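You operate a simulated robot arm through the tools that you are given. There is no shell and no other tool. Be economical: measure what you need, move in short steps, check, and stop when the job is done.

You are at the controls of a simulated robot arm. One attempt, no reset.

JOB
Take the teal filter and put it on the top deck of the blue trolley. Open the sleeves door, take the yellow sponge from the despatch bench top and put it in the lower shelf of the despatch bench, then shut the door. Open the shelf panel, take the orange tray and leave it on the shelf of the tooling cart and shut the panel again. Take the green tin from the despatch bench top and leave it on the cream feed card. Lift the trolley bar open. The order is free. Set down upright: green tin.

The check looks at the end state, three seconds after you hand in, the way a careful person would. Anything else that was tipped, shoved, dropped, spilled or broken makes it a failure.

ROBOT AND FRAMES
A 6-joint arm with a two-finger gripper on a trunk, on a base that drives. Base frame: it is fixed to the floor where the robot stands at the start and does not move with it; the origin is under the middle of the robot, x ahead of it, y to its left, z up. Units: cm, rad, N and s.
It reaches about 71.8 cm from its shoulder. Its first joint turns from -1.204 to 3.002 rad. Places, roughly: feed card [50, 100, 75]; green tin (8x8x8 cm) [70, 70, 80]; lower shelf of the despatch bench [70, -30, 10]; orange tray (14x8x4 cm) [50, -70, 80]; shelf of the tooling cart [-140, -250, 30]; shelf panel [-140, -230, 30]; sleeves door [40, -10, 40]; teal filter (13x8x4 cm) [50, 0, 80]; top deck of the blue trolley [-130, -60, 80]; trolley bar [-130, -80, 80]; yellow sponge (9x6x4 cm) [60, -50, 80]. Payload 3 kg.
The TCP is the grasp point, 3 cm short of the fingertips. In the tool frame z runs along the fingers and y along their closing line. Largest opening 9.6 cm; the body of the gripper starts 5.3 cm behind the TCP.
Orientation is that of the tool frame in the base frame, as a unit quaternion [x, y, z, w]. With the fingers straight down and closing along the base's y, the tool's x points along the base's -x, its y along +y and its z along -z.

CONTROLS
- The arm moves only by the tool drive_tool. Its argument "moves" is a list of rows, each a list of 7 numbers: the turn, a rotation vector about the base's x, y, z in rad, then the shift along the base's x, y, z in cm, then the closure, from 0 (fully open) to 1 (shut). In form: [[wx, wy, wz, tx, ty, tz, jaw], ...]. A call has 1 to 12 rows; each row shifts and turns the commanded pose from where the row before left it. A row lasts 0.2 s, in which the tool goes at most 5 cm and 0.15 rad; a call with a longer step from one row to the next is refused whole, and so is a gripper value outside its range. A pose out of reach is approached as far as the arm can. The call stops where the force on the tool passes 40 N (or 10 N more than at its start, if that is more) or the arm is blocked; 0.2 s more then pass. The fingers move at their own pace (about 15.3 cm/s each) and stop on an object; they squeeze with about 20 N. The grip force told is the motor's: it shows also when the fingers shut on nothing. Time passes only in rows, and 0.2 s behind the last, so rows that do not move let the fingers close. It gives the time, the measured TCP pose, the force on the tool (base axes), the opening and the grip force at its end, in the units of the frame above (readings bear some noise), with the torque about the TCP (base axes, N m) and any sound that the robot's microphone picked up, and new pictures: "views" is both (left out), scene, wrist or none.
- Cameras (640 x 400 px; columns grow to the right, rows downward): "scene" is now at [9.84, -4.63, 135.5]; the picture's right is [-0.69, -0.72, -0.00], its down [-0.63, 0.60, -0.49] and it looks along [0.35, -0.34, -0.87] (base axes); focal length 214 px, centre (320, 200). "wrist" rides on the gripper at [7.3, 2.3, -8.3] in the tool frame; the picture's right is [-0.29, 0.96, 0.00], its down [-0.66, -0.20, -0.72] and it looks along [-0.69, -0.21, 0.69] (tool axes); focal length 247 px, centre (320, 200). There is no depth. A picture from a camera that has moved, and an enlarged one, comes with that camera's place and axes in the base frame and with its lens.
- lift_body(by): slides the trunk up (or, below 0, down) by that many cm; the arm and the scene camera ride with it, the base frame stays. It gives what a move gives, with no picture.
- steer(legs): drives the robot by 1 to 6 legs, each [ahead, left, turn to the left] in cm, cm and rad, along the robot's own axes; the way and the turn of a leg run together, so that a leg with both is an arc; at most 150 cm and 3.142 rad a leg. The arm and the cameras ride along, it lands a little off, and it stops where it bumps. It gives what a move gives, and a new picture of the scene camera.
- aim_head(pan, tilt): turns the head with the scene camera to pan (to the left, within 1.501 rad either way) and tilt (down, from -0.506 to 1.204), counted from straight ahead of the robot. It gives what a move gives, and a new picture of the scene camera.
- inspect(camera, box): a new picture of the part [left, top, right, bottom] of that camera's present view, enlarged. No time passes.
- job_done(): hands the job in; it is judged then, once.

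Go step by step. Nothing tells you exact positions but the pictures and the camera data: compare them with the known pose of the tool, close in by small moves and look again before you grip or let go. The budget is 196 turns and 260 pictures, counting those below and the enlarged ones. Unless the task says otherwise, let go and move clear before handing in.

The tools are called after "Request:" as a command line: name --pt "numbers of a row" for each row, then --argument value for the rest, lists and objects as JSON in quotes. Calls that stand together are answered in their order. drive_tool: Moves the arm, as the interface text tells. Its arguments: {"type":"object","properties":{"moves":{"type":"array","items":{"type":"array","items":{"type":"number"}}},"views":{"type":"string","enum":["both","scene","wrist","none"]}},"required":["moves"]} The other tools are called the same way: lift_body (by) slides the trunk up or down; steer (legs) drives the base; aim_head (pan, tilt) turns the head that bears the scene camera; inspect (camera, box) takes an enlarged picture of a part of a camera's view; job_done () hands the job in.

At the start:

```text
t: 0.0
position: [32.89, -39.82, 112.21]
tool_rot: [-0.001, 1.0, 0.0, 0.0]
wrist_force: [0.1, 0.0, -0.2]
torque: [-0.01, 0.01, -0.01]
width: 9.6
grip_force: 0.0
trunk travel left (down, up): [-73.8, 20.2]
robot x, y, heading: [0.11, 0.12, 0.004]
head pan, tilt: [-0.766, 1.061]
```

scene: 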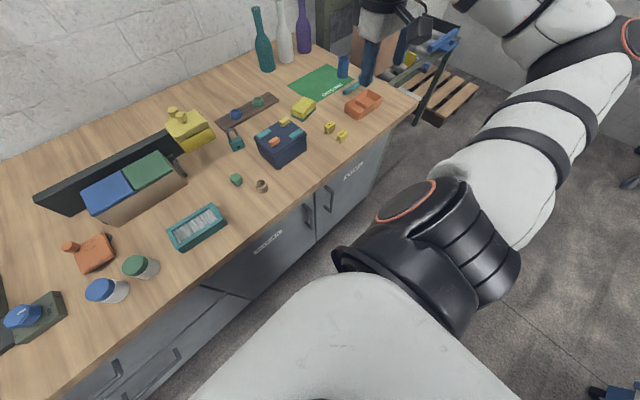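
wrist: 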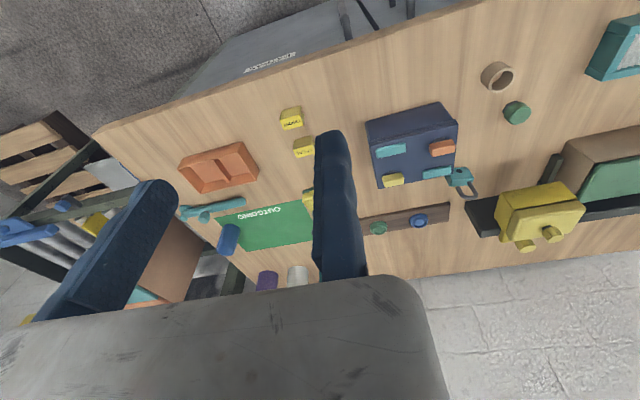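

I see the bench ahead with a teal filter, yellow sponge and orange tray on it. I'll look around first, to find the tin, card, trolley and cart.

Request:
aim_head --pan 0.8 --tilt 0.7

Request:
aim_head --pan -1.5 --tilt 0.6

Request:
aim_head --pan 0.0 --tilt 1.0

```text
t: 1.6
position: [32.91, -39.75, 112.19]
tool_rot: [-0.001, 1.0, 0.0, 0.0]
wrist_force: [1.1, 0.0, 0.0]
torque: [0.02, 0.0, 0.02]
width: 9.59
grip_force: 0.0
trunk travel left (down, up): [-73.8, 20.2]
robot x, y, heading: [-0.05, 0.06, 0.001]
head pan, tilt: [0.799, 0.7]
camera scene: at [11.03, 6.01, 138.25], right [0.72, -0.7, 0.0], down [-0.45, -0.46, -0.76], along [0.53, 0.55, -0.64], focal length 214 px, centre (320, 200)
```

scene: 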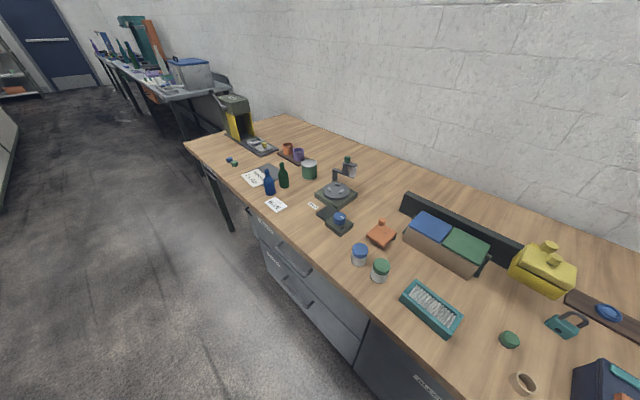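

```text
t: 3.8
position: [32.99, -39.9, 112.17]
tool_rot: [-0.001, 1.0, 0.0, 0.0]
wrist_force: [-0.8, -0.3, -0.3]
torque: [0.02, 0.0, -0.01]
width: 9.59
grip_force: 0.0
trunk travel left (down, up): [-73.8, 20.2]
robot x, y, heading: [0.35, 0.23, 0.001]
head pan, tilt: [-1.499, 0.6]
camera scene: at [5.74, -8.89, 139.11], right [-1.0, -0.07, 0.0], down [-0.04, 0.56, -0.82], along [0.06, -0.82, -0.57], focal length 214 px, centre (320, 200)
```

scene: 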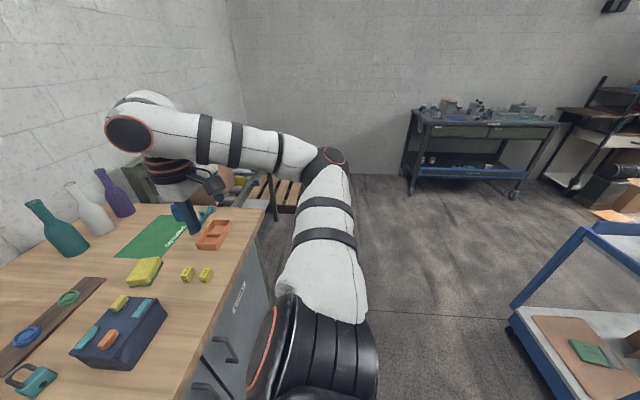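

```text
t: 5.4
position: [33.03, -39.83, 112.16]
tool_rot: [-0.001, 1.0, 0.0, 0.0]
wrist_force: [-0.6, -0.1, 1.3]
torque: [-0.01, 0.02, 0.02]
width: 9.62
grip_force: 0.0
trunk travel left (down, up): [-73.8, 20.2]
robot x, y, heading: [-0.24, -0.04, -0.001]
head pan, tilt: [0.0, 1.0]
camera scene: at [12.07, -0.08, 135.92], right [0.0, -1.0, 0.0], down [-0.84, 0.0, -0.54], along [0.54, 0.0, -0.84], focal length 214 px, centre (320, 200)
```

scene: 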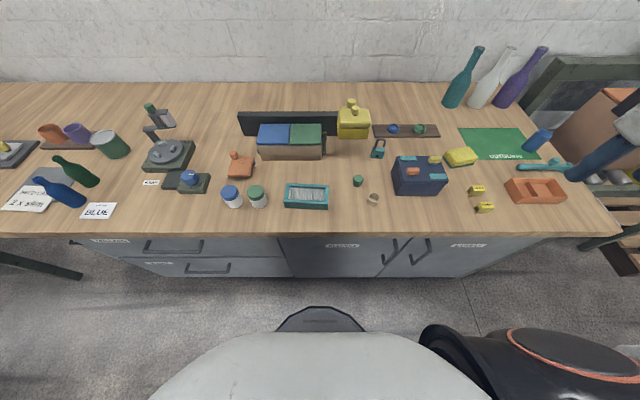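

The whole bench is visible. I'll enlarge the labels, the doors, the cards and the tin.

Request:
inspect --camera "scene" --box '[0, 90, 240, 240]'

Request:
inspect --camera "scene" --box '[270, 140, 510, 290]'

```text
2.67 times, centred on (120, 165) of scene
camera zoom: at [12.07, -0.08, 135.92], right [0.0, -1.0, 0.0], down [-0.84, 0.0, -0.54], along [0.54, 0.0, -0.84], focal length 572 px, centre (853, 293)
```

zoom: 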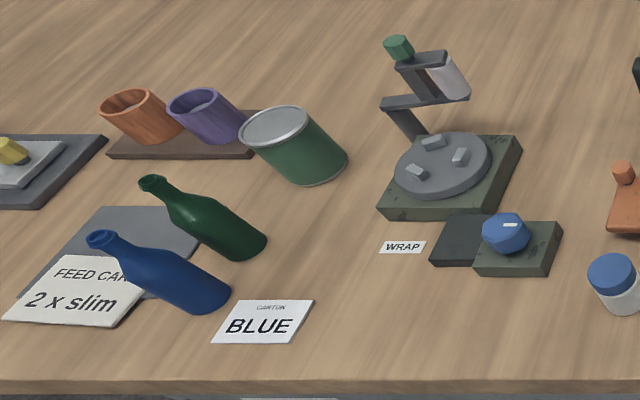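

```text
2.67 times, centred on (390, 215) of scene
camera zoom: at [12.07, -0.08, 135.92], right [0.0, -1.0, 0.0], down [-0.84, 0.0, -0.54], along [0.54, 0.0, -0.84], focal length 572 px, centre (133, 160)
```

zoom: 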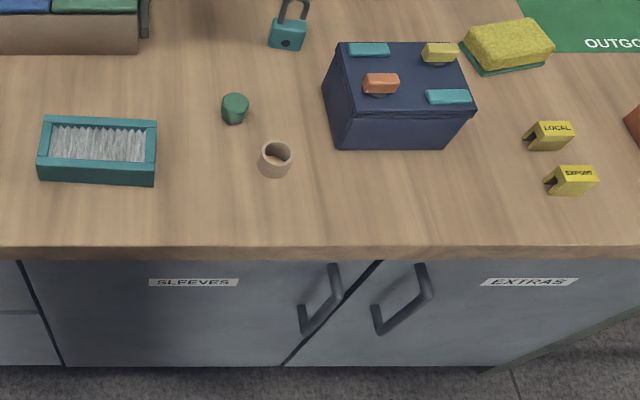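

The bench top is at about z=75; the tin is near (72.5, 78) and the feed card near (52, 97). I'll start with the tin by driving left, parallel to the bench.

Request:
steer --legs '[[0, 85, 0]]'

Request:
aim_head --pan 0.0 --tilt 1.1

```text
t: 9.8
position: [32.96, 43.89, 112.17]
tool_rot: [0.009, 1.0, 0.0, 0.0]
wrist_force: [0.2, 0.4, -0.4]
torque: [-0.02, -0.01, -0.05]
width: 9.63
grip_force: 0.1
trunk travel left (down, up): [-73.8, 20.2]
robot x, y, heading: [0.98, 84.36, -0.014]
head pan, tilt: [0.0, 1.0]
camera scene: at [12.79, 83.89, 135.91], right [-0.02, -1.0, 0.0], down [-0.84, 0.01, -0.54], along [0.54, -0.01, -0.84], focal length 214 px, centre (320, 200)
```

scene: 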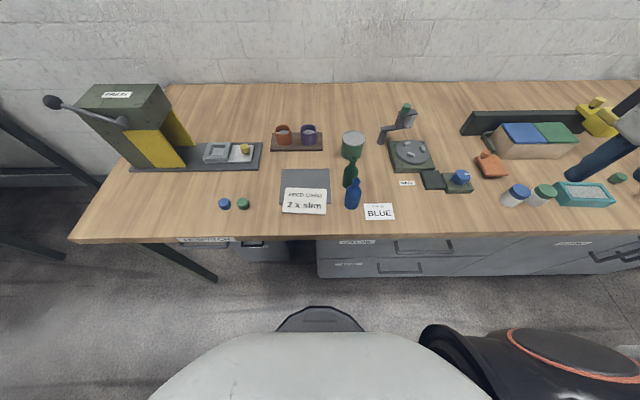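

```text
t: 10.5
position: [32.83, 43.76, 112.18]
tool_rot: [0.008, 1.0, 0.0, 0.0]
wrist_force: [-0.2, -0.6, -0.5]
torque: [0.05, -0.01, -0.01]
width: 9.6
grip_force: 0.1
trunk travel left (down, up): [-73.8, 20.2]
robot x, y, heading: [0.98, 84.57, -0.018]
head pan, tilt: [0.0, 1.1]
camera scene: at [12.14, 83.93, 135.26], right [-0.02, -1.0, 0.0], down [-0.89, 0.02, -0.45], along [0.45, -0.01, -0.89], focal length 214 px, centre (320, 200)
```

scene: 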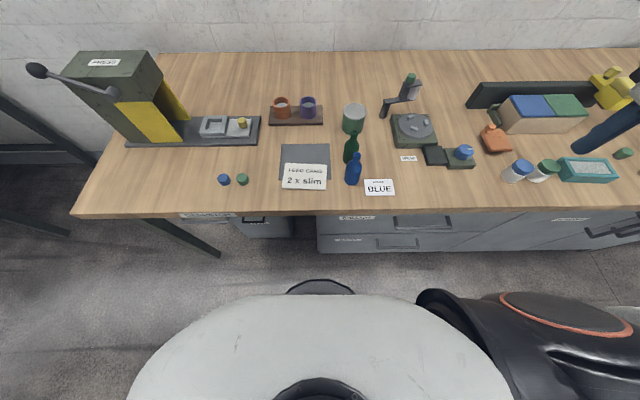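

Request:
inspect --camera "scene" --box '[260, 80, 420, 200]'

```text
3.33 times, centred on (340, 140) of scene
camera zoom: at [12.14, 83.93, 135.26], right [-0.02, -1.0, 0.0], down [-0.89, 0.02, -0.45], along [0.45, -0.01, -0.89], focal length 715 px, centre (253, 400)
```

zoom: 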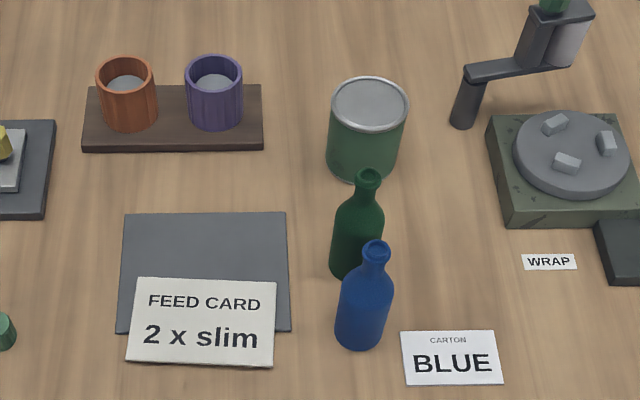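

In this view the tin is near (72.8, 70.4) and the card near (51, 88). I'll drive ahead 10 cm for reach and see how the arm comes into view.

Request:
steer --legs '[[10, 0, 0.016]]'

Request:
drive_tool --pt "0 0 0 2 4.5 0 0" --pt "0 0 0 2 4.5 0 0" --pt "0 0 0 2 4.5 0 0" --pt "0 0 0 2 4.5 0 0" --pt "0 0 0 2 4 0 0" --pt "0 0 0 3 0 0 0" --pt "0 0 0 3 0 0 0" --pt "0 0 0 3 0 0 0"

```text
t: 11.7
position: [43.71, 44.34, 112.29]
tool_rot: [0.001, 1.0, 0.0, 0.0]
wrist_force: [-0.2, 0.1, -0.3]
torque: [-0.02, -0.01, 0.0]
width: 9.59
grip_force: 0.0
trunk travel left (down, up): [-73.8, 20.2]
robot x, y, heading: [10.81, 84.1, -0.0]
head pan, tilt: [0.0, 1.1]
camera scene: at [22.14, 84.01, 135.25], right [0.0, -1.0, 0.0], down [-0.89, 0.0, -0.45], along [0.45, 0.0, -0.89], focal length 214 px, centre (320, 200)
```

scene: 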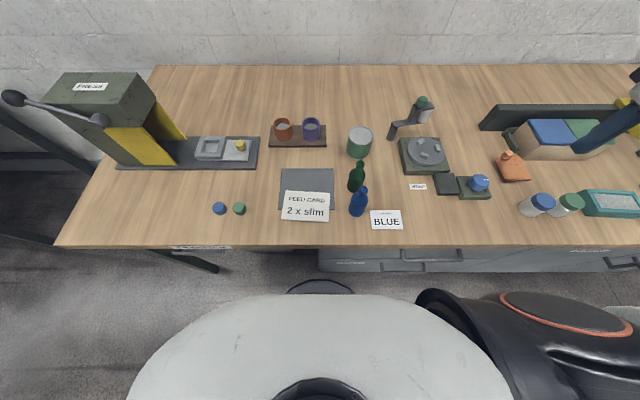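

```text
t: 13.5
position: [49.63, 51.51, 107.07]
tool_rot: [-0.001, 1.0, 0.001, 0.001]
wrist_force: [0.1, 0.2, 0.9]
torque: [0.07, 0.02, -0.03]
width: 9.6
grip_force: 0.1
out of reach, approached as far as the arm can: row 2, 3, 4, 5, 6, 7, 8
trunk travel left (down, up): [-73.8, 20.2]
robot x, y, heading: [10.96, 83.99, 0.001]
head pan, tilt: [0.0, 1.1]
camera scene: at [22.25, 83.94, 135.24], right [0.0, -1.0, 0.0], down [-0.89, 0.0, -0.45], along [0.45, 0.0, -0.89], focal length 214 px, centre (320, 200)
camera wrist: at [42.15, 53.79, 115.35], right [0.29, 0.96, 0.0], down [0.66, -0.2, 0.72], along [0.69, -0.21, -0.69], focal length 247 px, centre (320, 200)
```

scene: 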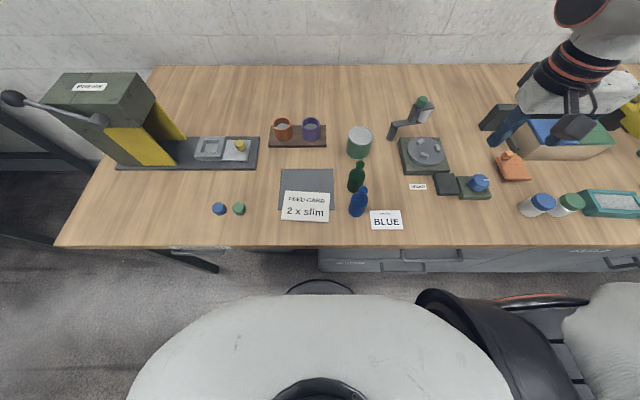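
wrist: 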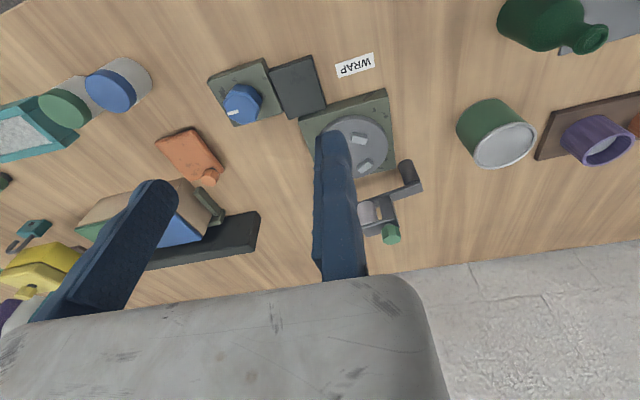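

The wrist and scene views agree if the bench top is at about z=81. That puts the tin near (65.8, 72) and the card near (47.8, 88). I'll lower the hand a bit and test the reach.

Request:
drive_tool --pt "0 0 0 0 0 -4 0" --pt "0 0 0 0 0 -4 0" --pt "0 0 0 0 4 0 0" --pt "0 0 0 0 4 0 0" --pt "0 0 0 0 4 0 0" --pt "0 0 0 0 4 0 0" --pt "0 0 0 0 4 0 0" --views "scene"

```text
t: 15.1
position: [43.44, 59.59, 97.24]
tool_rot: [0.0, 1.0, -0.001, 0.0]
wrist_force: [0.6, 0.0, 0.6]
torque: [-0.03, 0.04, 0.03]
width: 9.6
grip_force: 0.1
out of reach, approached as far as the arm can: row 3, 4, 5, 6, 7
trunk travel left (down, up): [-73.8, 20.2]
robot x, y, heading: [10.93, 84.05, -0.002]
head pan, tilt: [0.0, 1.1]
camera scene: at [22.19, 83.98, 135.25], right [0.0, -1.0, 0.0], down [-0.89, 0.0, -0.45], along [0.45, 0.0, -0.89], focal length 214 px, centre (320, 200)
```

scene: 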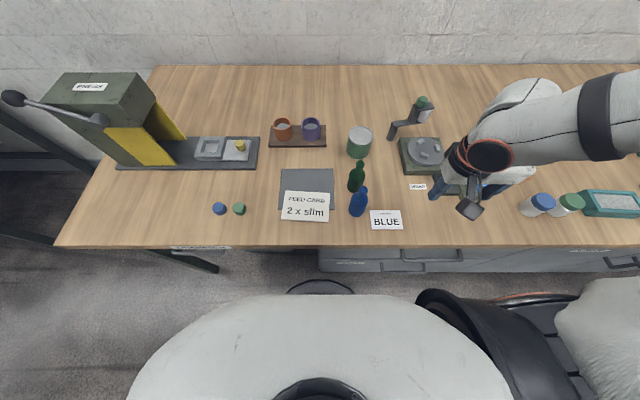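

The reach seems directional, perhaps because the shoulder sits to the robot's right. I'll test reaching ahead from the right side.

Request:
drive_tool --pt "0 0 0 0 -4.5 2 0" --pt "0 0 0 0 -4.5 2 0" --pt "0 0 0 0 -4.5 2 0" --pt "0 0 0 0 -4 0 0" --views "none"

Request:
drive_tool --pt "0 0 0 4 0 0 0" --pt "0 0 0 4 0 0 0" --pt "0 0 0 4 0 0 0" --pt "0 0 0 4 0 0 0" --views "scene"

```text
t: 16.1
position: [46.45, 47.45, 104.2]
tool_rot: [0.0, 1.0, 0.0, 0.0]
wrist_force: [-0.4, -0.6, -0.3]
torque: [0.05, 0.02, -0.02]
width: 9.59
grip_force: 0.0
out of reach, approached as far as the arm can: row 1, 2, 3, 4
trunk travel left (down, up): [-73.8, 20.2]
robot x, y, heading: [11.01, 84.28, -0.007]
head pan, tilt: [0.0, 1.1]
```

```text
t: 17.1
position: [47.73, 46.15, 101.86]
tool_rot: [0.0, 1.0, 0.0, 0.001]
wrist_force: [-0.5, 0.8, 1.2]
torque: [0.0, -0.04, 0.0]
width: 9.6
grip_force: 0.0
out of reach, approached as far as the arm can: row 1, 2, 3, 4
trunk travel left (down, up): [-73.8, 20.2]
robot x, y, heading: [10.83, 84.19, 0.002]
head pan, tilt: [0.0, 1.1]
camera scene: at [22.17, 83.98, 135.25], right [0.0, -1.0, 0.0], down [-0.89, 0.0, -0.45], along [0.45, 0.0, -0.89], focal length 214 px, centre (320, 200)
```

scene: 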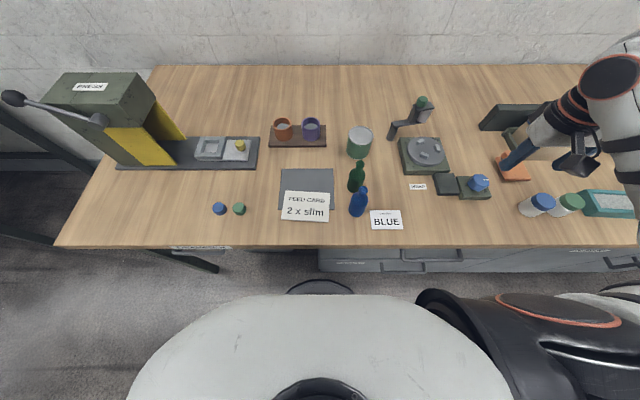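

The command seems to carry over past the limit. I'll bring the commanded pose back to a safe spot, then probe single axes.

Request:
drive_tool --pt "0 0 0 -3.5 -2.5 0 0" --pt "0 0 0 -3.5 -2.5 0 0" --pt "0 0 0 -3.5 -2.5 0 0" --pt "0 0 0 -3.5 -2.5 0 0" --pt "0 0 0 -3.5 -2.5 0 0" --pt "0 0 0 -3.5 -2.5 0 0" --pt "0 0 0 -3.5 -2.5 0 0" --pt "0 0 0 -3.5 -2.5 0 0" --pt "0 0 0 -3.5 -2.5 0 0" --pt "0 0 0 -3.5 -2.5 0 0" --views "none"

```text
t: 19.3
position: [47.24, 45.19, 102.56]
tool_rot: [0.0, 1.0, 0.0, 0.0]
wrist_force: [0.9, 0.2, -0.1]
torque: [0.02, 0.01, 0.0]
width: 9.62
grip_force: 0.1
out of reach, approached as far as the arm can: row 1, 2, 3, 4, 5, 6, 7, 8, 9, 10
trunk travel left (down, up): [-73.8, 20.2]
robot x, y, heading: [10.88, 83.92, -0.002]
head pan, tilt: [0.0, 1.1]
```

I need to know how the command base behaves, so I'll try a null move and then a small one.

Request:
drive_tool --pt "0 0 0 0 0 0 0" --views "none"

Request:
drive_tool --pt "0 0 0 0 0 2 0" --pt "0 0 0 0 0 2 0" --views "none"

Request:
drive_tool --pt "0 0 0 0 -2 0 0" --pt "0 0 0 0 -2 0 0" --views "none"

Request:
drive_tool --pt "0 0 0 -2 0 0 0" --pt "0 0 0 -2 0 0 0" --views "none"

```text
t: 19.7
position: [47.21, 45.1, 102.52]
tool_rot: [0.0, 1.0, 0.0, 0.0]
wrist_force: [0.2, 0.6, -0.2]
torque: [-0.01, 0.01, 0.01]
width: 9.59
grip_force: 0.2
trunk travel left (down, up): [-73.8, 20.2]
robot x, y, heading: [10.95, 84.06, 0.003]
head pan, tilt: [0.0, 1.1]
```

```text
t: 20.3
position: [46.3, 44.87, 106.43]
tool_rot: [0.0, 1.0, 0.0, 0.001]
wrist_force: [-0.5, -0.4, -0.1]
torque: [0.0, 0.0, 0.0]
width: 9.6
grip_force: 0.1
out of reach, approached as far as the arm can: row 2
trunk travel left (down, up): [-73.8, 20.2]
robot x, y, heading: [10.91, 83.83, 0.003]
head pan, tilt: [0.0, 1.1]
```

```text
t: 20.9
position: [46.66, 40.94, 106.35]
tool_rot: [-0.001, 1.0, 0.0, 0.0]
wrist_force: [-0.1, 0.1, 0.5]
torque: [0.01, 0.01, -0.01]
width: 9.61
grip_force: 0.0
trunk travel left (down, up): [-73.8, 20.2]
robot x, y, heading: [10.74, 83.83, -0.002]
head pan, tilt: [0.0, 1.1]
```

```text
t: 21.5
position: [46.58, 41.03, 106.44]
tool_rot: [0.001, 1.0, 0.0, 0.0]
wrist_force: [0.1, -1.3, 0.2]
torque: [-0.02, -0.01, -0.02]
width: 9.59
grip_force: 0.0
out of reach, approached as far as the arm can: row 1, 2
trunk travel left (down, up): [-73.8, 20.2]
robot x, y, heading: [10.74, 83.97, -0.002]
head pan, tilt: [0.0, 1.1]
```

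Request:
drive_tool --pt "0 0 0 3 0 0 0" --pt "0 0 0 3 0 0 0" --views "none"

Request:
drive_tool --pt "0 0 0 0 0 -3 0" --pt "0 0 0 0 0 -3 0" --views "none"

Request:
lift_body --by 10

Request:
drive_tool --pt "0 0 0 0 3 -3 0" --pt "0 0 0 0 3 -3 0" --views "none"

```text
t: 22.1
position: [53.03, 41.53, 106.3]
tool_rot: [0.0, 1.0, -0.003, -0.002]
wrist_force: [0.3, 1.5, -0.1]
torque: [-0.14, 0.06, 0.02]
width: 9.58
grip_force: 0.0
out of reach, approached as far as the arm can: row 1
trunk travel left (down, up): [-73.8, 20.2]
robot x, y, heading: [10.87, 83.88, -0.002]
head pan, tilt: [0.0, 1.1]
```

```text
t: 22.7
position: [52.72, 41.13, 100.31]
tool_rot: [0.0, 1.0, -0.001, 0.001]
wrist_force: [-0.1, -0.1, 0.2]
torque: [-0.03, 0.01, 0.01]
width: 9.61
grip_force: 0.0
trunk travel left (down, up): [-73.8, 20.2]
robot x, y, heading: [10.89, 84.03, 0.001]
head pan, tilt: [0.0, 1.1]
```

```text
t: 24.0
position: [52.45, 41.01, 110.46]
tool_rot: [0.0, 1.0, 0.0, 0.0]
wrist_force: [0.1, 0.4, -0.3]
torque: [-0.01, 0.0, -0.02]
width: 9.59
grip_force: 0.1
trunk travel left (down, up): [-83.8, 10.2]
robot x, y, heading: [10.51, 83.88, -0.004]
head pan, tilt: [0.0, 1.1]
```

```text
t: 24.6
position: [52.7, 47.43, 104.27]
tool_rot: [0.0, 1.0, -0.001, -0.001]
wrist_force: [-1.0, 0.5, 0.0]
torque: [-0.02, 0.05, -0.02]
width: 9.6
grip_force: 0.0
trunk travel left (down, up): [-83.8, 10.2]
robot x, y, heading: [10.83, 84.33, -0.001]
head pan, tilt: [0.0, 1.1]
```

There's an inner limit near the body, so reaching outward should work. I'll move on toward the tin.

Request:
drive_tool --pt "0 0 0 2 3.5 0 0" --pt "0 0 0 2 3.5 0 0" --pt "0 0 0 2 3.5 0 0" --pt "0 0 0 2 3.5 0 0" --pt "0 0 0 2 3.5 0 0" --pt "0 0 0 2 3.5 0 0" --pt "0 0 0 1 3.5 0 0"

```text
t: 26.2
position: [47.72, 56.54, 103.56]
tool_rot: [0.0, 1.0, 0.0, 0.001]
wrist_force: [-0.7, 0.8, -0.8]
torque: [0.02, -0.03, -0.02]
width: 9.6
grip_force: 0.1
out of reach, approached as far as the arm can: row 1, 2, 3, 4, 5, 6, 7
trunk travel left (down, up): [-83.8, 10.2]
robot x, y, heading: [10.34, 84.24, -0.003]
head pan, tilt: [0.0, 1.1]
camera scene: at [22.08, 84.08, 145.26], right [0.0, -1.0, 0.0], down [-0.89, 0.0, -0.45], along [0.45, 0.0, -0.89], focal length 214 px, centre (320, 200)
camera wrist: at [40.33, 58.86, 111.67], right [0.29, 0.96, 0.0], down [0.66, -0.2, 0.72], along [0.69, -0.21, -0.69], focal length 247 px, centre (320, 200)
```

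scene: 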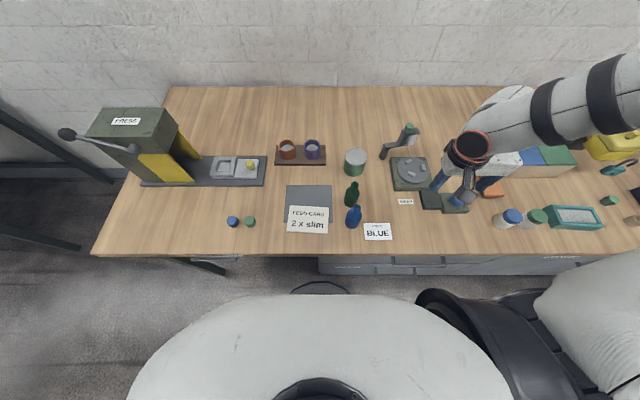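
wrist: 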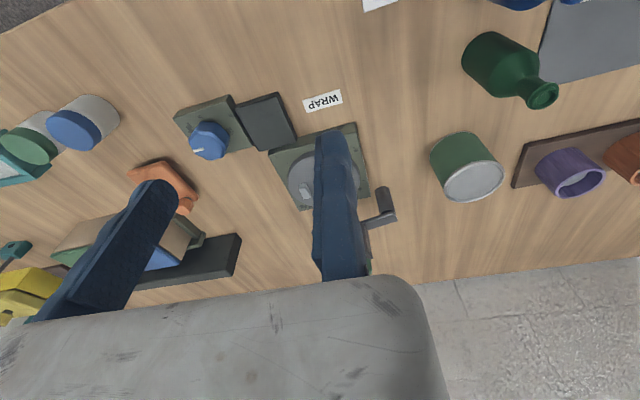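

The arm clearly prefers targets ahead and to the right of the robot. I'll raise the trunk, drive further left and take the tin from its right-hand work zone.

Request:
lift_body --by 9

Request:
steer --legs '[[0, 32, 0]]'

Request:
drive_tool --pt "0 0 0 0 -4 0 0" --pt "0 0 0 0 -4 0 0" --pt "0 0 0 0 -4 0 0" --pt "0 0 0 0 -4 0 0" --pt "0 0 0 4 0 0 0" --pt "0 0 0 4 0 0 0" --pt "0 0 0 4 0 0 0" --pt "0 0 0 4 0 0 0"

```text
t: 27.4
position: [47.81, 56.43, 112.33]
tool_rot: [-0.001, 1.0, 0.0, 0.001]
wrist_force: [0.3, -0.1, 0.1]
torque: [0.02, 0.02, 0.03]
width: 9.59
grip_force: 0.1
trunk travel left (down, up): [-92.8, 1.2]
robot x, y, heading: [10.67, 84.39, -0.0]
head pan, tilt: [0.0, 1.1]
```

```text
t: 29.6
position: [47.95, 88.58, 112.29]
tool_rot: [0.001, 1.0, 0.002, 0.002]
wrist_force: [-0.3, -0.2, -0.7]
torque: [-0.01, -0.01, -0.02]
width: 9.6
grip_force: 0.1
trunk travel left (down, up): [-92.8, 1.2]
robot x, y, heading: [11.05, 116.22, -0.001]
head pan, tilt: [0.0, 1.1]
camera scene: at [22.24, 115.96, 154.25], right [0.0, -1.0, 0.0], down [-0.89, 0.0, -0.45], along [0.45, 0.0, -0.89], focal length 214 px, centre (320, 200)
```

scene: 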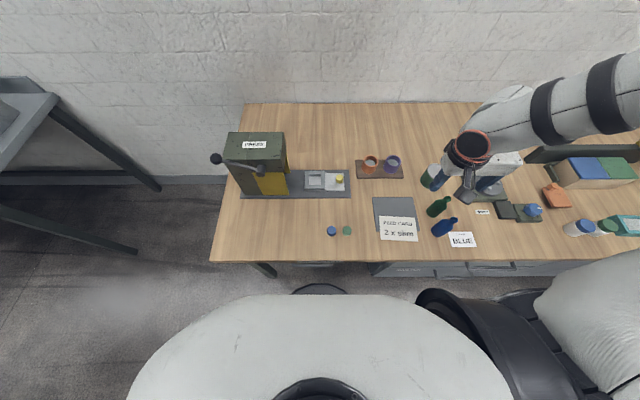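

```text
t: 31.4
position: [57.69, 72.01, 112.5]
tool_rot: [0.001, 1.0, -0.001, 0.001]
wrist_force: [-0.4, -0.7, -0.2]
torque: [-0.01, -0.01, -0.01]
width: 9.61
grip_force: 0.0
out of reach, approached as far as the arm can: row 7, 8
trunk travel left (down, up): [-92.8, 1.2]
robot x, y, heading: [10.83, 116.44, -0.002]
head pan, tilt: [0.0, 1.1]
camera scene: at [22.17, 116.19, 154.26], right [0.0, -1.0, 0.0], down [-0.89, 0.0, -0.45], along [0.45, 0.0, -0.89], focal length 214 px, centre (320, 200)
camera wrist: at [50.29, 74.22, 120.75], right [0.3, 0.96, 0.0], down [0.66, -0.2, 0.73], along [0.69, -0.21, -0.69], focal length 247 px, centre (320, 200)
```

scene: 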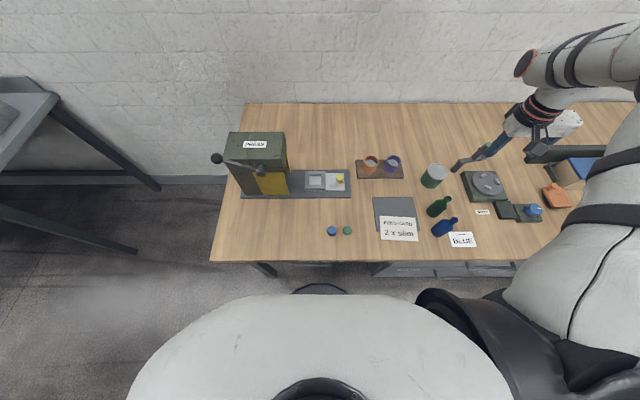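
wrist: 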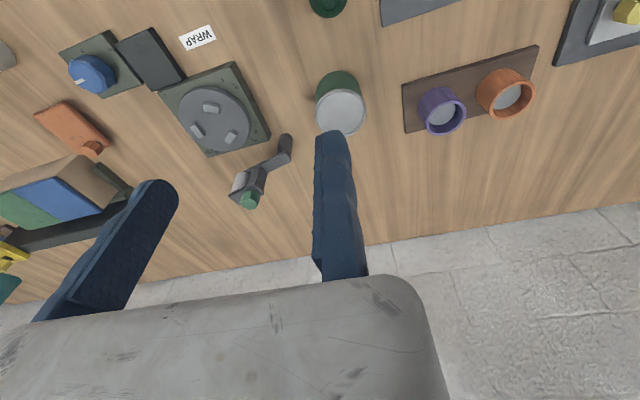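

The tin is near (66.3, 72.5). I'll lower a little, then extend forward over it.

Request:
drive_tool --pt "0 0 0 0 0.5 -4 0" --pt "0 0 0 0 0 -4 0" --pt "0 0 0 2.5 0 0 0" --pt "0 0 0 2.5 0 0 0" --pt "0 0 0 2.5 0 0 0" --pt "0 0 0 1 0 0 0"

```text
t: 32.8
position: [57.01, 71.49, 107.38]
tool_rot: [0.001, 1.0, 0.001, 0.002]
wrist_force: [-0.5, -0.1, -0.1]
torque: [-0.01, -0.02, 0.0]
width: 9.61
grip_force: 0.1
out of reach, approached as far as the arm can: row 1, 2, 3, 4, 5, 6
trunk travel left (down, up): [-92.8, 1.2]
robot x, y, heading: [10.95, 116.18, -0.005]
head pan, tilt: [0.0, 1.1]
camera scene: at [22.22, 116.17, 154.25], right [0.0, -1.0, 0.0], down [-0.89, 0.0, -0.45], along [0.45, 0.0, -0.89], focal length 214 px, centre (320, 200)
camera wrist: at [49.57, 73.75, 115.67], right [0.3, 0.96, 0.0], down [0.66, -0.21, 0.73], along [0.69, -0.21, -0.69], focal length 247 px, centre (320, 200)
```

scene: 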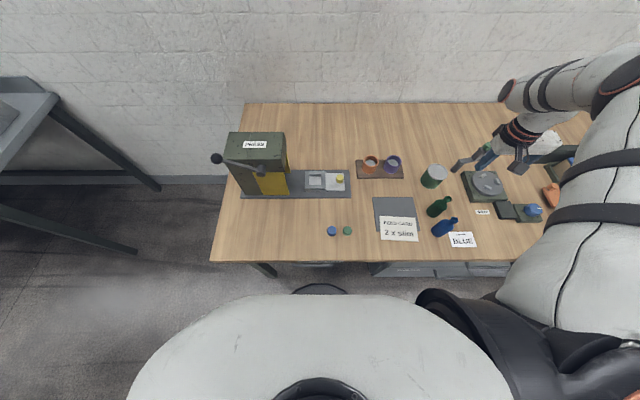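
wrist: 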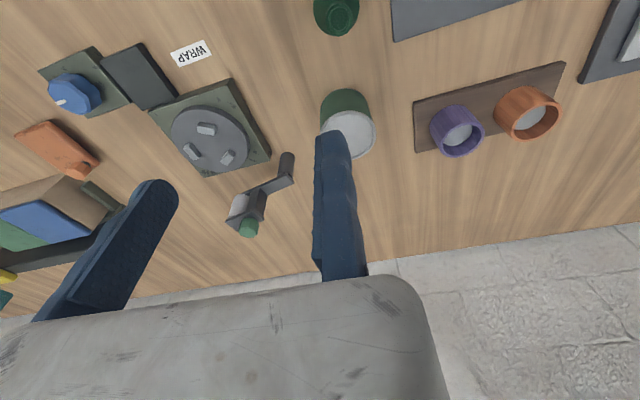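

Straight ahead the arm lacks reach, because its shoulder sits about 22 cm to the robot's right. I'll back off, turn left about 0.8 rad so the shoulder comes nearer the bench, and look again.

Request:
steer --legs '[[-25, 0, 0], [0, -38, 0], [0, 0, 0.8]]'

Request:
aim_head --pan -0.8 --tilt 0.9

```text
t: 38.7
position: [49.88, 80.44, 107.27]
tool_rot: [-0.386, 0.922, 0.002, 0.001]
wrist_force: [0.0, -0.1, 0.6]
torque: [0.02, -0.01, -0.02]
width: 9.61
grip_force: 0.1
trunk travel left (down, up): [-92.8, 1.2]
robot x, y, heading: [-14.15, 78.79, 0.793]
head pan, tilt: [0.0, 1.1]
camera scene: at [-6.37, 86.63, 154.25], right [0.71, -0.7, 0.0], down [-0.62, -0.64, -0.45], along [0.32, 0.32, -0.89], focal length 214 px, centre (320, 200)
```

scene: 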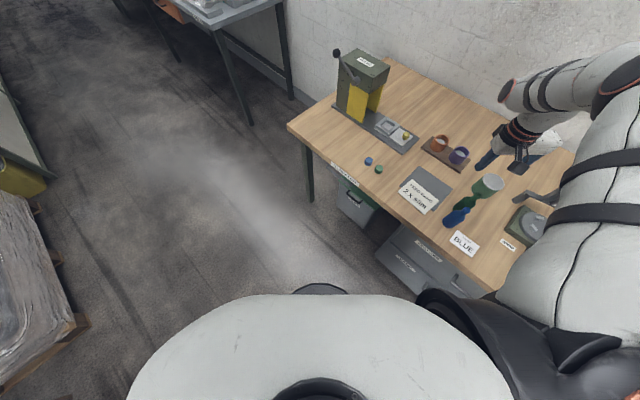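

```text
t: 39.8
position: [49.87, 80.5, 107.38]
tool_rot: [-0.387, 0.922, 0.002, 0.001]
wrist_force: [0.9, -0.4, 0.3]
torque: [-0.03, 0.05, -0.03]
width: 9.6
grip_force: 0.1
trunk travel left (down, up): [-92.8, 1.2]
robot x, y, heading: [-14.31, 78.82, 0.797]
head pan, tilt: [-0.799, 0.901]
camera scene: at [-3.25, 82.12, 155.63], right [0.0, -1.0, 0.0], down [-0.78, 0.0, -0.62], along [0.62, 0.0, -0.78], focal length 214 px, centre (320, 200)
```

scene: 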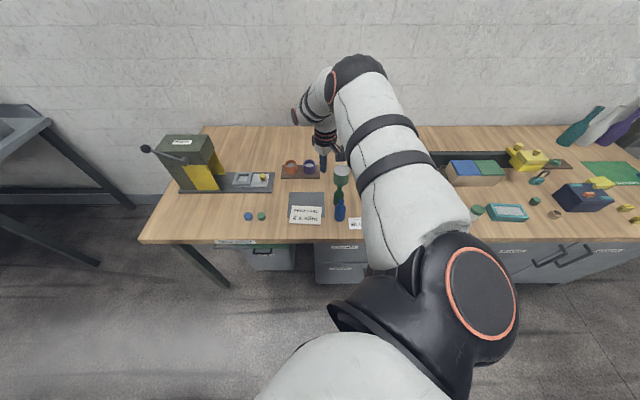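

The arm now reaches over the bench. I'll slide toward the tin, keeping the base clear of the cabinet.

Request:
steer --legs '[[8.2, -17.1, 0]]'

Request:
drive_tool --pt "0 0 0.15 -0.5 0 0 0" --pt "0 0 0.15 -0.5 0 0 0" --pt "0 0 0.15 -0.5 0 0 0"

```text
t: 41.4
position: [67.74, 74.35, 107.53]
tool_rot: [-0.386, 0.922, 0.001, 0.002]
wrist_force: [-0.7, -0.1, 0.0]
torque: [-0.02, -0.03, -0.01]
width: 9.62
grip_force: 0.1
trunk travel left (down, up): [-92.8, 1.2]
robot x, y, heading: [3.52, 72.95, 0.791]
head pan, tilt: [-0.799, 0.901]
camera scene: at [14.35, 76.16, 155.66], right [-0.01, -1.0, 0.0], down [-0.78, 0.01, -0.62], along [0.62, 0.0, -0.78], focal length 214 px, centre (320, 200)
```

scene: 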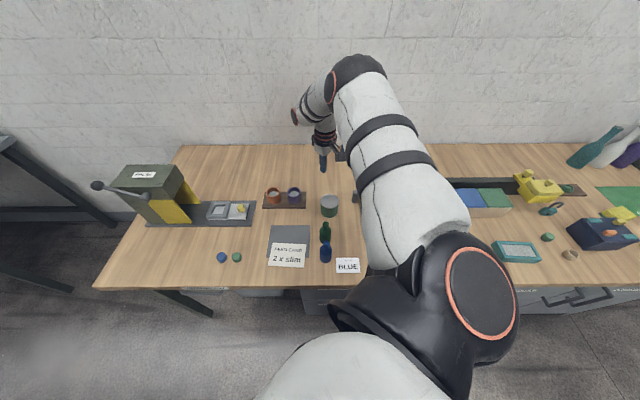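

```text
t: 42.2
position: [66.45, 74.2, 107.28]
tool_rot: [-0.583, 0.812, 0.002, 0.001]
wrist_force: [0.5, -0.3, 0.1]
torque: [0.0, 0.02, -0.02]
width: 9.61
grip_force: 0.1
trunk travel left (down, up): [-92.8, 1.2]
robot x, y, heading: [3.64, 72.49, 0.796]
head pan, tilt: [-0.799, 0.901]
camera scene: at [14.71, 76.04, 155.63], right [-0.01, -1.0, 0.0], down [-0.78, 0.01, -0.62], along [0.62, 0.0, -0.78], focal length 214 px, centre (320, 200)
camera wrist: at [61.78, 68.01, 115.64], right [-0.81, 0.58, 0.0], down [0.4, 0.56, 0.72], along [0.42, 0.59, -0.69], focal length 247 px, centre (320, 200)
```

scene: 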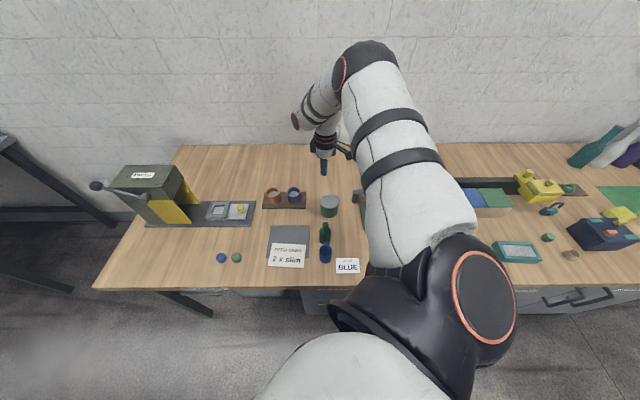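
wrist: 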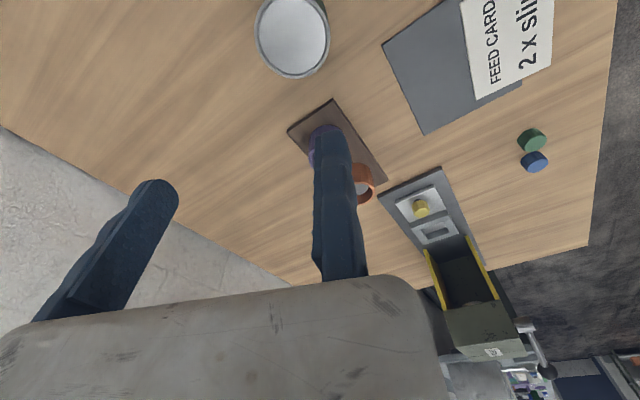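

The tin is at about (67, 71.8) from both cameras. I'll align over it and descend to check.

Request:
drive_tool --pt "0 0 0 0.5 -2.4 -3 0" --pt "0 0 0 0 0 -4 0" --pt "0 0 0 0 0 -3 0"

```text
t: 43.0
position: [63.91, 72.2, 101.9]
tool_rot: [-0.583, 0.813, 0.001, 0.001]
wrist_force: [-0.2, 0.9, 0.2]
torque: [0.01, 0.0, 0.01]
width: 9.59
grip_force: 0.1
out of reach, approached as far as the arm can: row 2, 3
trunk travel left (down, up): [-92.8, 1.2]
robot x, y, heading: [3.57, 72.1, 0.793]
head pan, tilt: [-0.799, 0.901]
camera scene: at [14.54, 76.14, 155.64], right [-0.01, -1.0, 0.0], down [-0.78, 0.01, -0.62], along [0.62, 0.0, -0.78], focal length 214 px, centre (320, 200)
camera wrist: at [59.31, 66.02, 110.23], right [-0.81, 0.59, 0.0], down [0.4, 0.56, 0.73], along [0.42, 0.59, -0.69], focal length 247 px, centre (320, 200)
```

scene: 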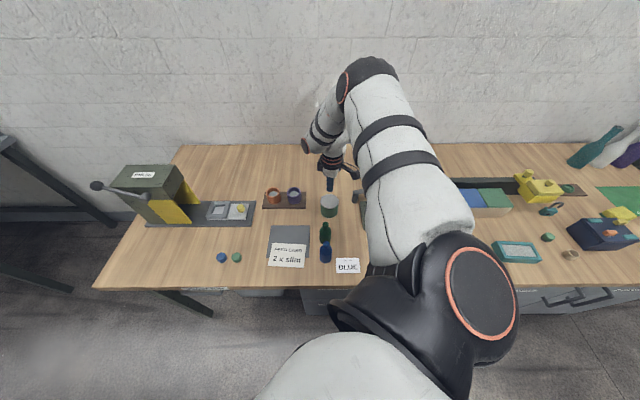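
wrist: 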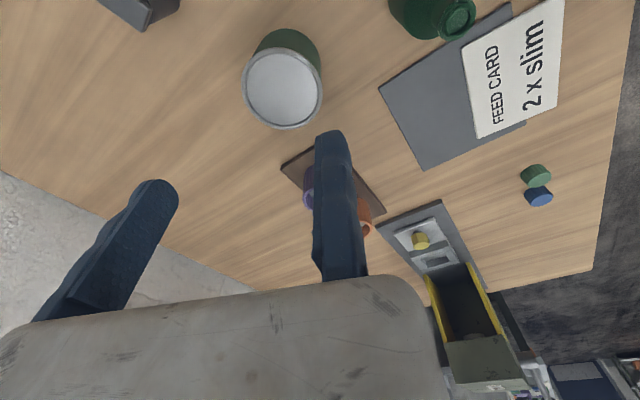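

Going down with the arm is limited, so I'll position over the tin and lower the trunk instead.

Request:
drive_tool --pt "0 0 0 1.5 -0.2 3 0" --pt "0 0 0 1.6 -0.2 2.4 0" --views "none"

Request:
lift_body --by -10

Request:
drive_tool --pt "0 0 0 0 0 0 0"

```text
t: 43.6
position: [67.18, 71.7, 107.27]
tool_rot: [-0.581, 0.814, 0.002, 0.002]
wrist_force: [0.3, -0.4, 0.4]
torque: [0.02, 0.03, 0.0]
width: 9.61
grip_force: 0.0
trunk travel left (down, up): [-92.8, 1.2]
robot x, y, heading: [3.29, 72.49, 0.79]
head pan, tilt: [-0.799, 0.901]
```

```text
t: 44.9
position: [67.15, 71.82, 97.25]
tool_rot: [-0.582, 0.813, 0.002, 0.002]
wrist_force: [0.3, 0.6, -0.2]
torque: [0.02, 0.01, 0.01]
width: 9.61
grip_force: 0.1
trunk travel left (down, up): [-82.8, 11.2]
robot x, y, heading: [3.32, 72.86, 0.794]
head pan, tilt: [-0.799, 0.901]
```

```text
t: 45.3
position: [67.23, 71.72, 97.28]
tool_rot: [-0.582, 0.813, 0.002, 0.001]
wrist_force: [1.1, -0.3, -0.8]
torque: [0.01, -0.01, 0.01]
width: 9.61
grip_force: 0.1
trunk travel left (down, up): [-82.8, 11.2]
robot x, y, heading: [3.13, 72.59, 0.795]
head pan, tilt: [-0.799, 0.901]
camera scene: at [14.65, 76.08, 145.64], right [-0.01, -1.0, 0.0], down [-0.78, 0.01, -0.62], along [0.62, 0.0, -0.78], focal length 214 px, centre (320, 200)
camera wrist: at [62.6, 65.52, 105.59], right [-0.81, 0.59, 0.0], down [0.4, 0.56, 0.72], along [0.42, 0.59, -0.69], focal length 247 px, centre (320, 200)
```

scene: 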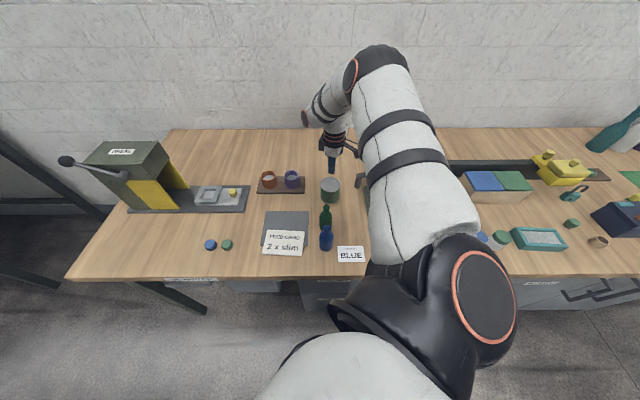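
wrist: 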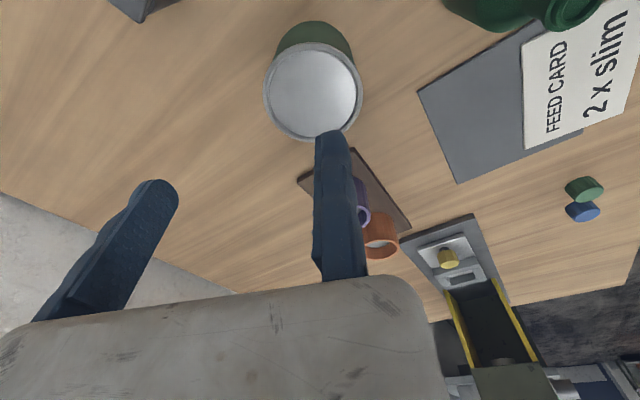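

Triangulation gives the tin's top at z≈86.4, centred at (67.7, 71.8). I'll shift slightly and lower.

Request:
drive_tool --pt "0 0 0 0.5 0.1 0 0" --views "none"

Request:
lift_body --by -8

Request:
drive_tool --pt "0 0 0 0 0 0 0"

```text
t: 45.7
position: [67.73, 71.88, 97.24]
tool_rot: [-0.582, 0.813, 0.002, 0.001]
wrist_force: [-0.4, 0.6, 0.2]
torque: [0.02, 0.0, 0.01]
width: 9.6
grip_force: 0.1
trunk travel left (down, up): [-82.8, 11.2]
robot x, y, heading: [3.44, 72.88, 0.792]
head pan, tilt: [-0.799, 0.901]
```

```text
t: 46.8
position: [67.83, 71.9, 90.48]
tool_rot: [-0.584, 0.812, -0.004, 0.013]
wrist_force: [-8.2, -5.2, 25.5]
torque: [-0.39, 0.45, 0.0]
width: 9.62
grip_force: 0.0
trunk travel left (down, up): [-75.0, 19.0]
robot x, y, heading: [3.37, 72.73, 0.792]
head pan, tilt: [-0.799, 0.901]
stopped: the force on the tool passed its limit at 46 N (the readings are from after the stop); the commanded pose is now the measured one
```

```text
t: 47.2
position: [67.89, 71.9, 90.48]
tool_rot: [-0.583, 0.812, -0.005, 0.014]
wrist_force: [-2.6, -3.2, 30.4]
torque: [-0.36, 0.28, -0.02]
width: 9.59
grip_force: 0.0
trunk travel left (down, up): [-75.0, 19.0]
robot x, y, heading: [3.59, 73.06, 0.787]
head pan, tilt: [-0.799, 0.901]
camera scene: at [13.84, 75.98, 137.94], right [-0.01, -1.0, 0.0], down [-0.78, 0.01, -0.63], along [0.63, 0.0, -0.78], focal length 214 px, centre (320, 200)
camera wrist: at [63.03, 65.61, 98.62], right [-0.81, 0.58, -0.02], down [0.38, 0.56, 0.74], along [0.44, 0.59, -0.67], focal length 247 px, centre (320, 200)
```

scene: 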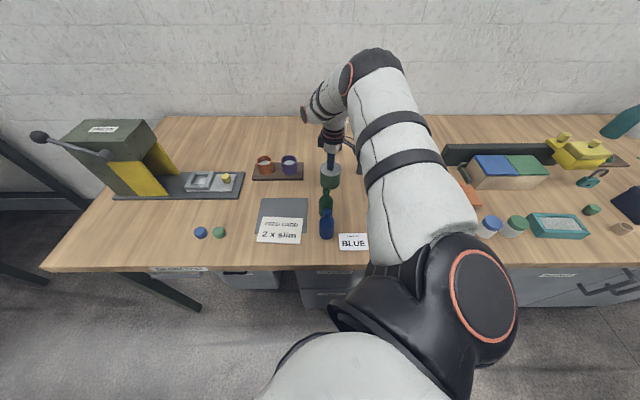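
wrist: 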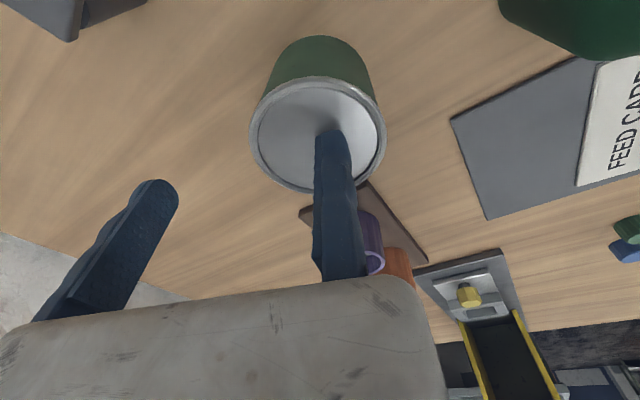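

The finger met the tin's lid, so the wrist camera's image is offset from its stated pose. I'll look closely, then back off upward.

Request:
lift_body --by 5

Request:
inspect --camera "scene" --box '[280, 110, 380, 250]'

Request:
inspect --camera "wrist" --box '[0, 0, 640, 400]'

```text
t: 48.1
position: [68.22, 71.89, 94.94]
tool_rot: [-0.584, 0.812, -0.002, 0.009]
wrist_force: [-0.3, -0.5, 0.2]
torque: [0.0, 0.02, 0.0]
width: 9.59
grip_force: 0.1
trunk travel left (down, up): [-80.0, 14.0]
robot x, y, heading: [3.44, 72.7, 0.79]
head pan, tilt: [-0.799, 0.901]
```

```text
2.86 times, centred on (330, 180) of scene
camera zoom: at [14.78, 76.07, 142.84], right [-0.01, -1.0, 0.0], down [-0.78, 0.01, -0.62], along [0.62, 0.0, -0.78], focal length 613 px, centre (291, 257)
```

zoom: 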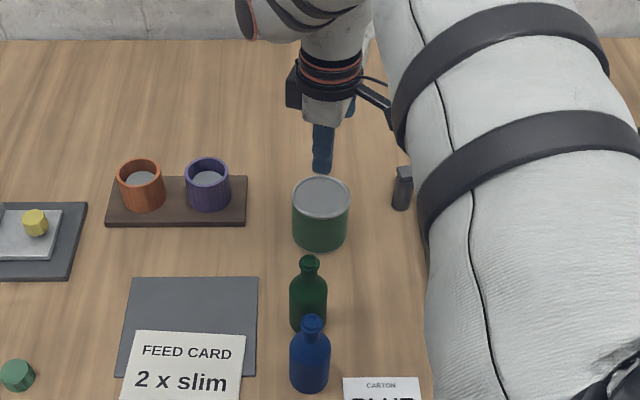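

```text
1.00 times, centred on (320, 200) of wrist (not enlarged: the box is as wide or as high as the picture)
camera zoom: at [63.59, 65.65, 103.06], right [-0.81, 0.58, -0.01], down [0.39, 0.56, 0.73], along [0.43, 0.59, -0.68], focal length 247 px, centre (320, 200)
```

zoom: 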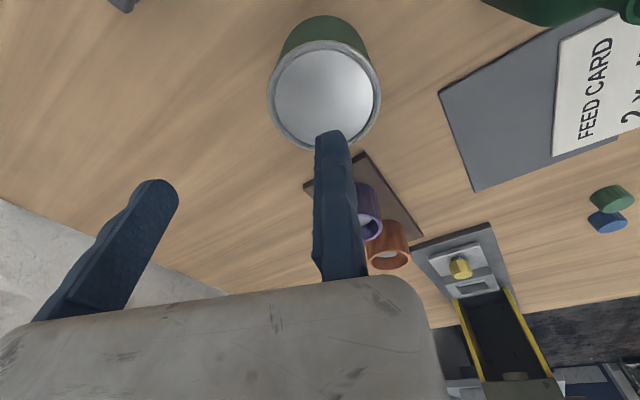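

Both cameras put one finger on the stated tool axis, so the real grasp point seems offset. I'll shut the fingers in the air to see where they meet.

Request:
drive_tool --pt "0 0 0 0 0 0 1" --pt "0 0 0 0 0 0 1" --pt "0 0 0 0 0 0 1"

```text
t: 48.9
position: [68.23, 71.91, 95.04]
tool_rot: [-0.584, 0.812, -0.003, 0.01]
wrist_force: [0.6, -0.1, -0.6]
torque: [0.0, 0.01, -0.01]
width: 0.0
grip_force: 19.4
trunk travel left (down, up): [-80.0, 14.0]
robot x, y, heading: [3.54, 72.68, 0.791]
head pan, tilt: [-0.799, 0.901]
camera scene: at [14.62, 76.06, 142.85], right [-0.01, -1.0, 0.0], down [-0.78, 0.01, -0.62], along [0.62, 0.0, -0.78], focal length 214 px, centre (320, 200)
camera wrist: at [63.49, 65.65, 103.15], right [-0.81, 0.58, -0.01], down [0.39, 0.56, 0.73], along [0.43, 0.59, -0.68], focal length 247 px, centre (320, 200)
```

scene: 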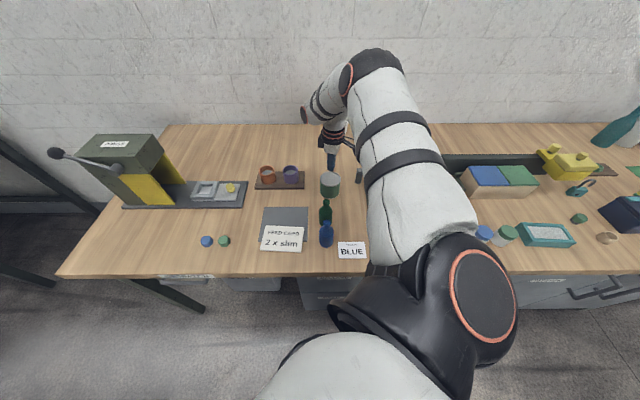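
wrist: 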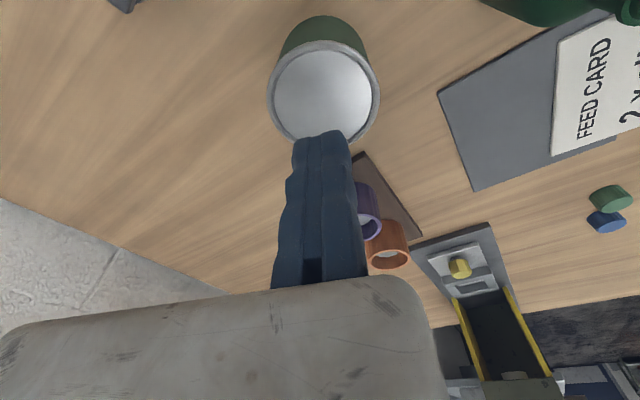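

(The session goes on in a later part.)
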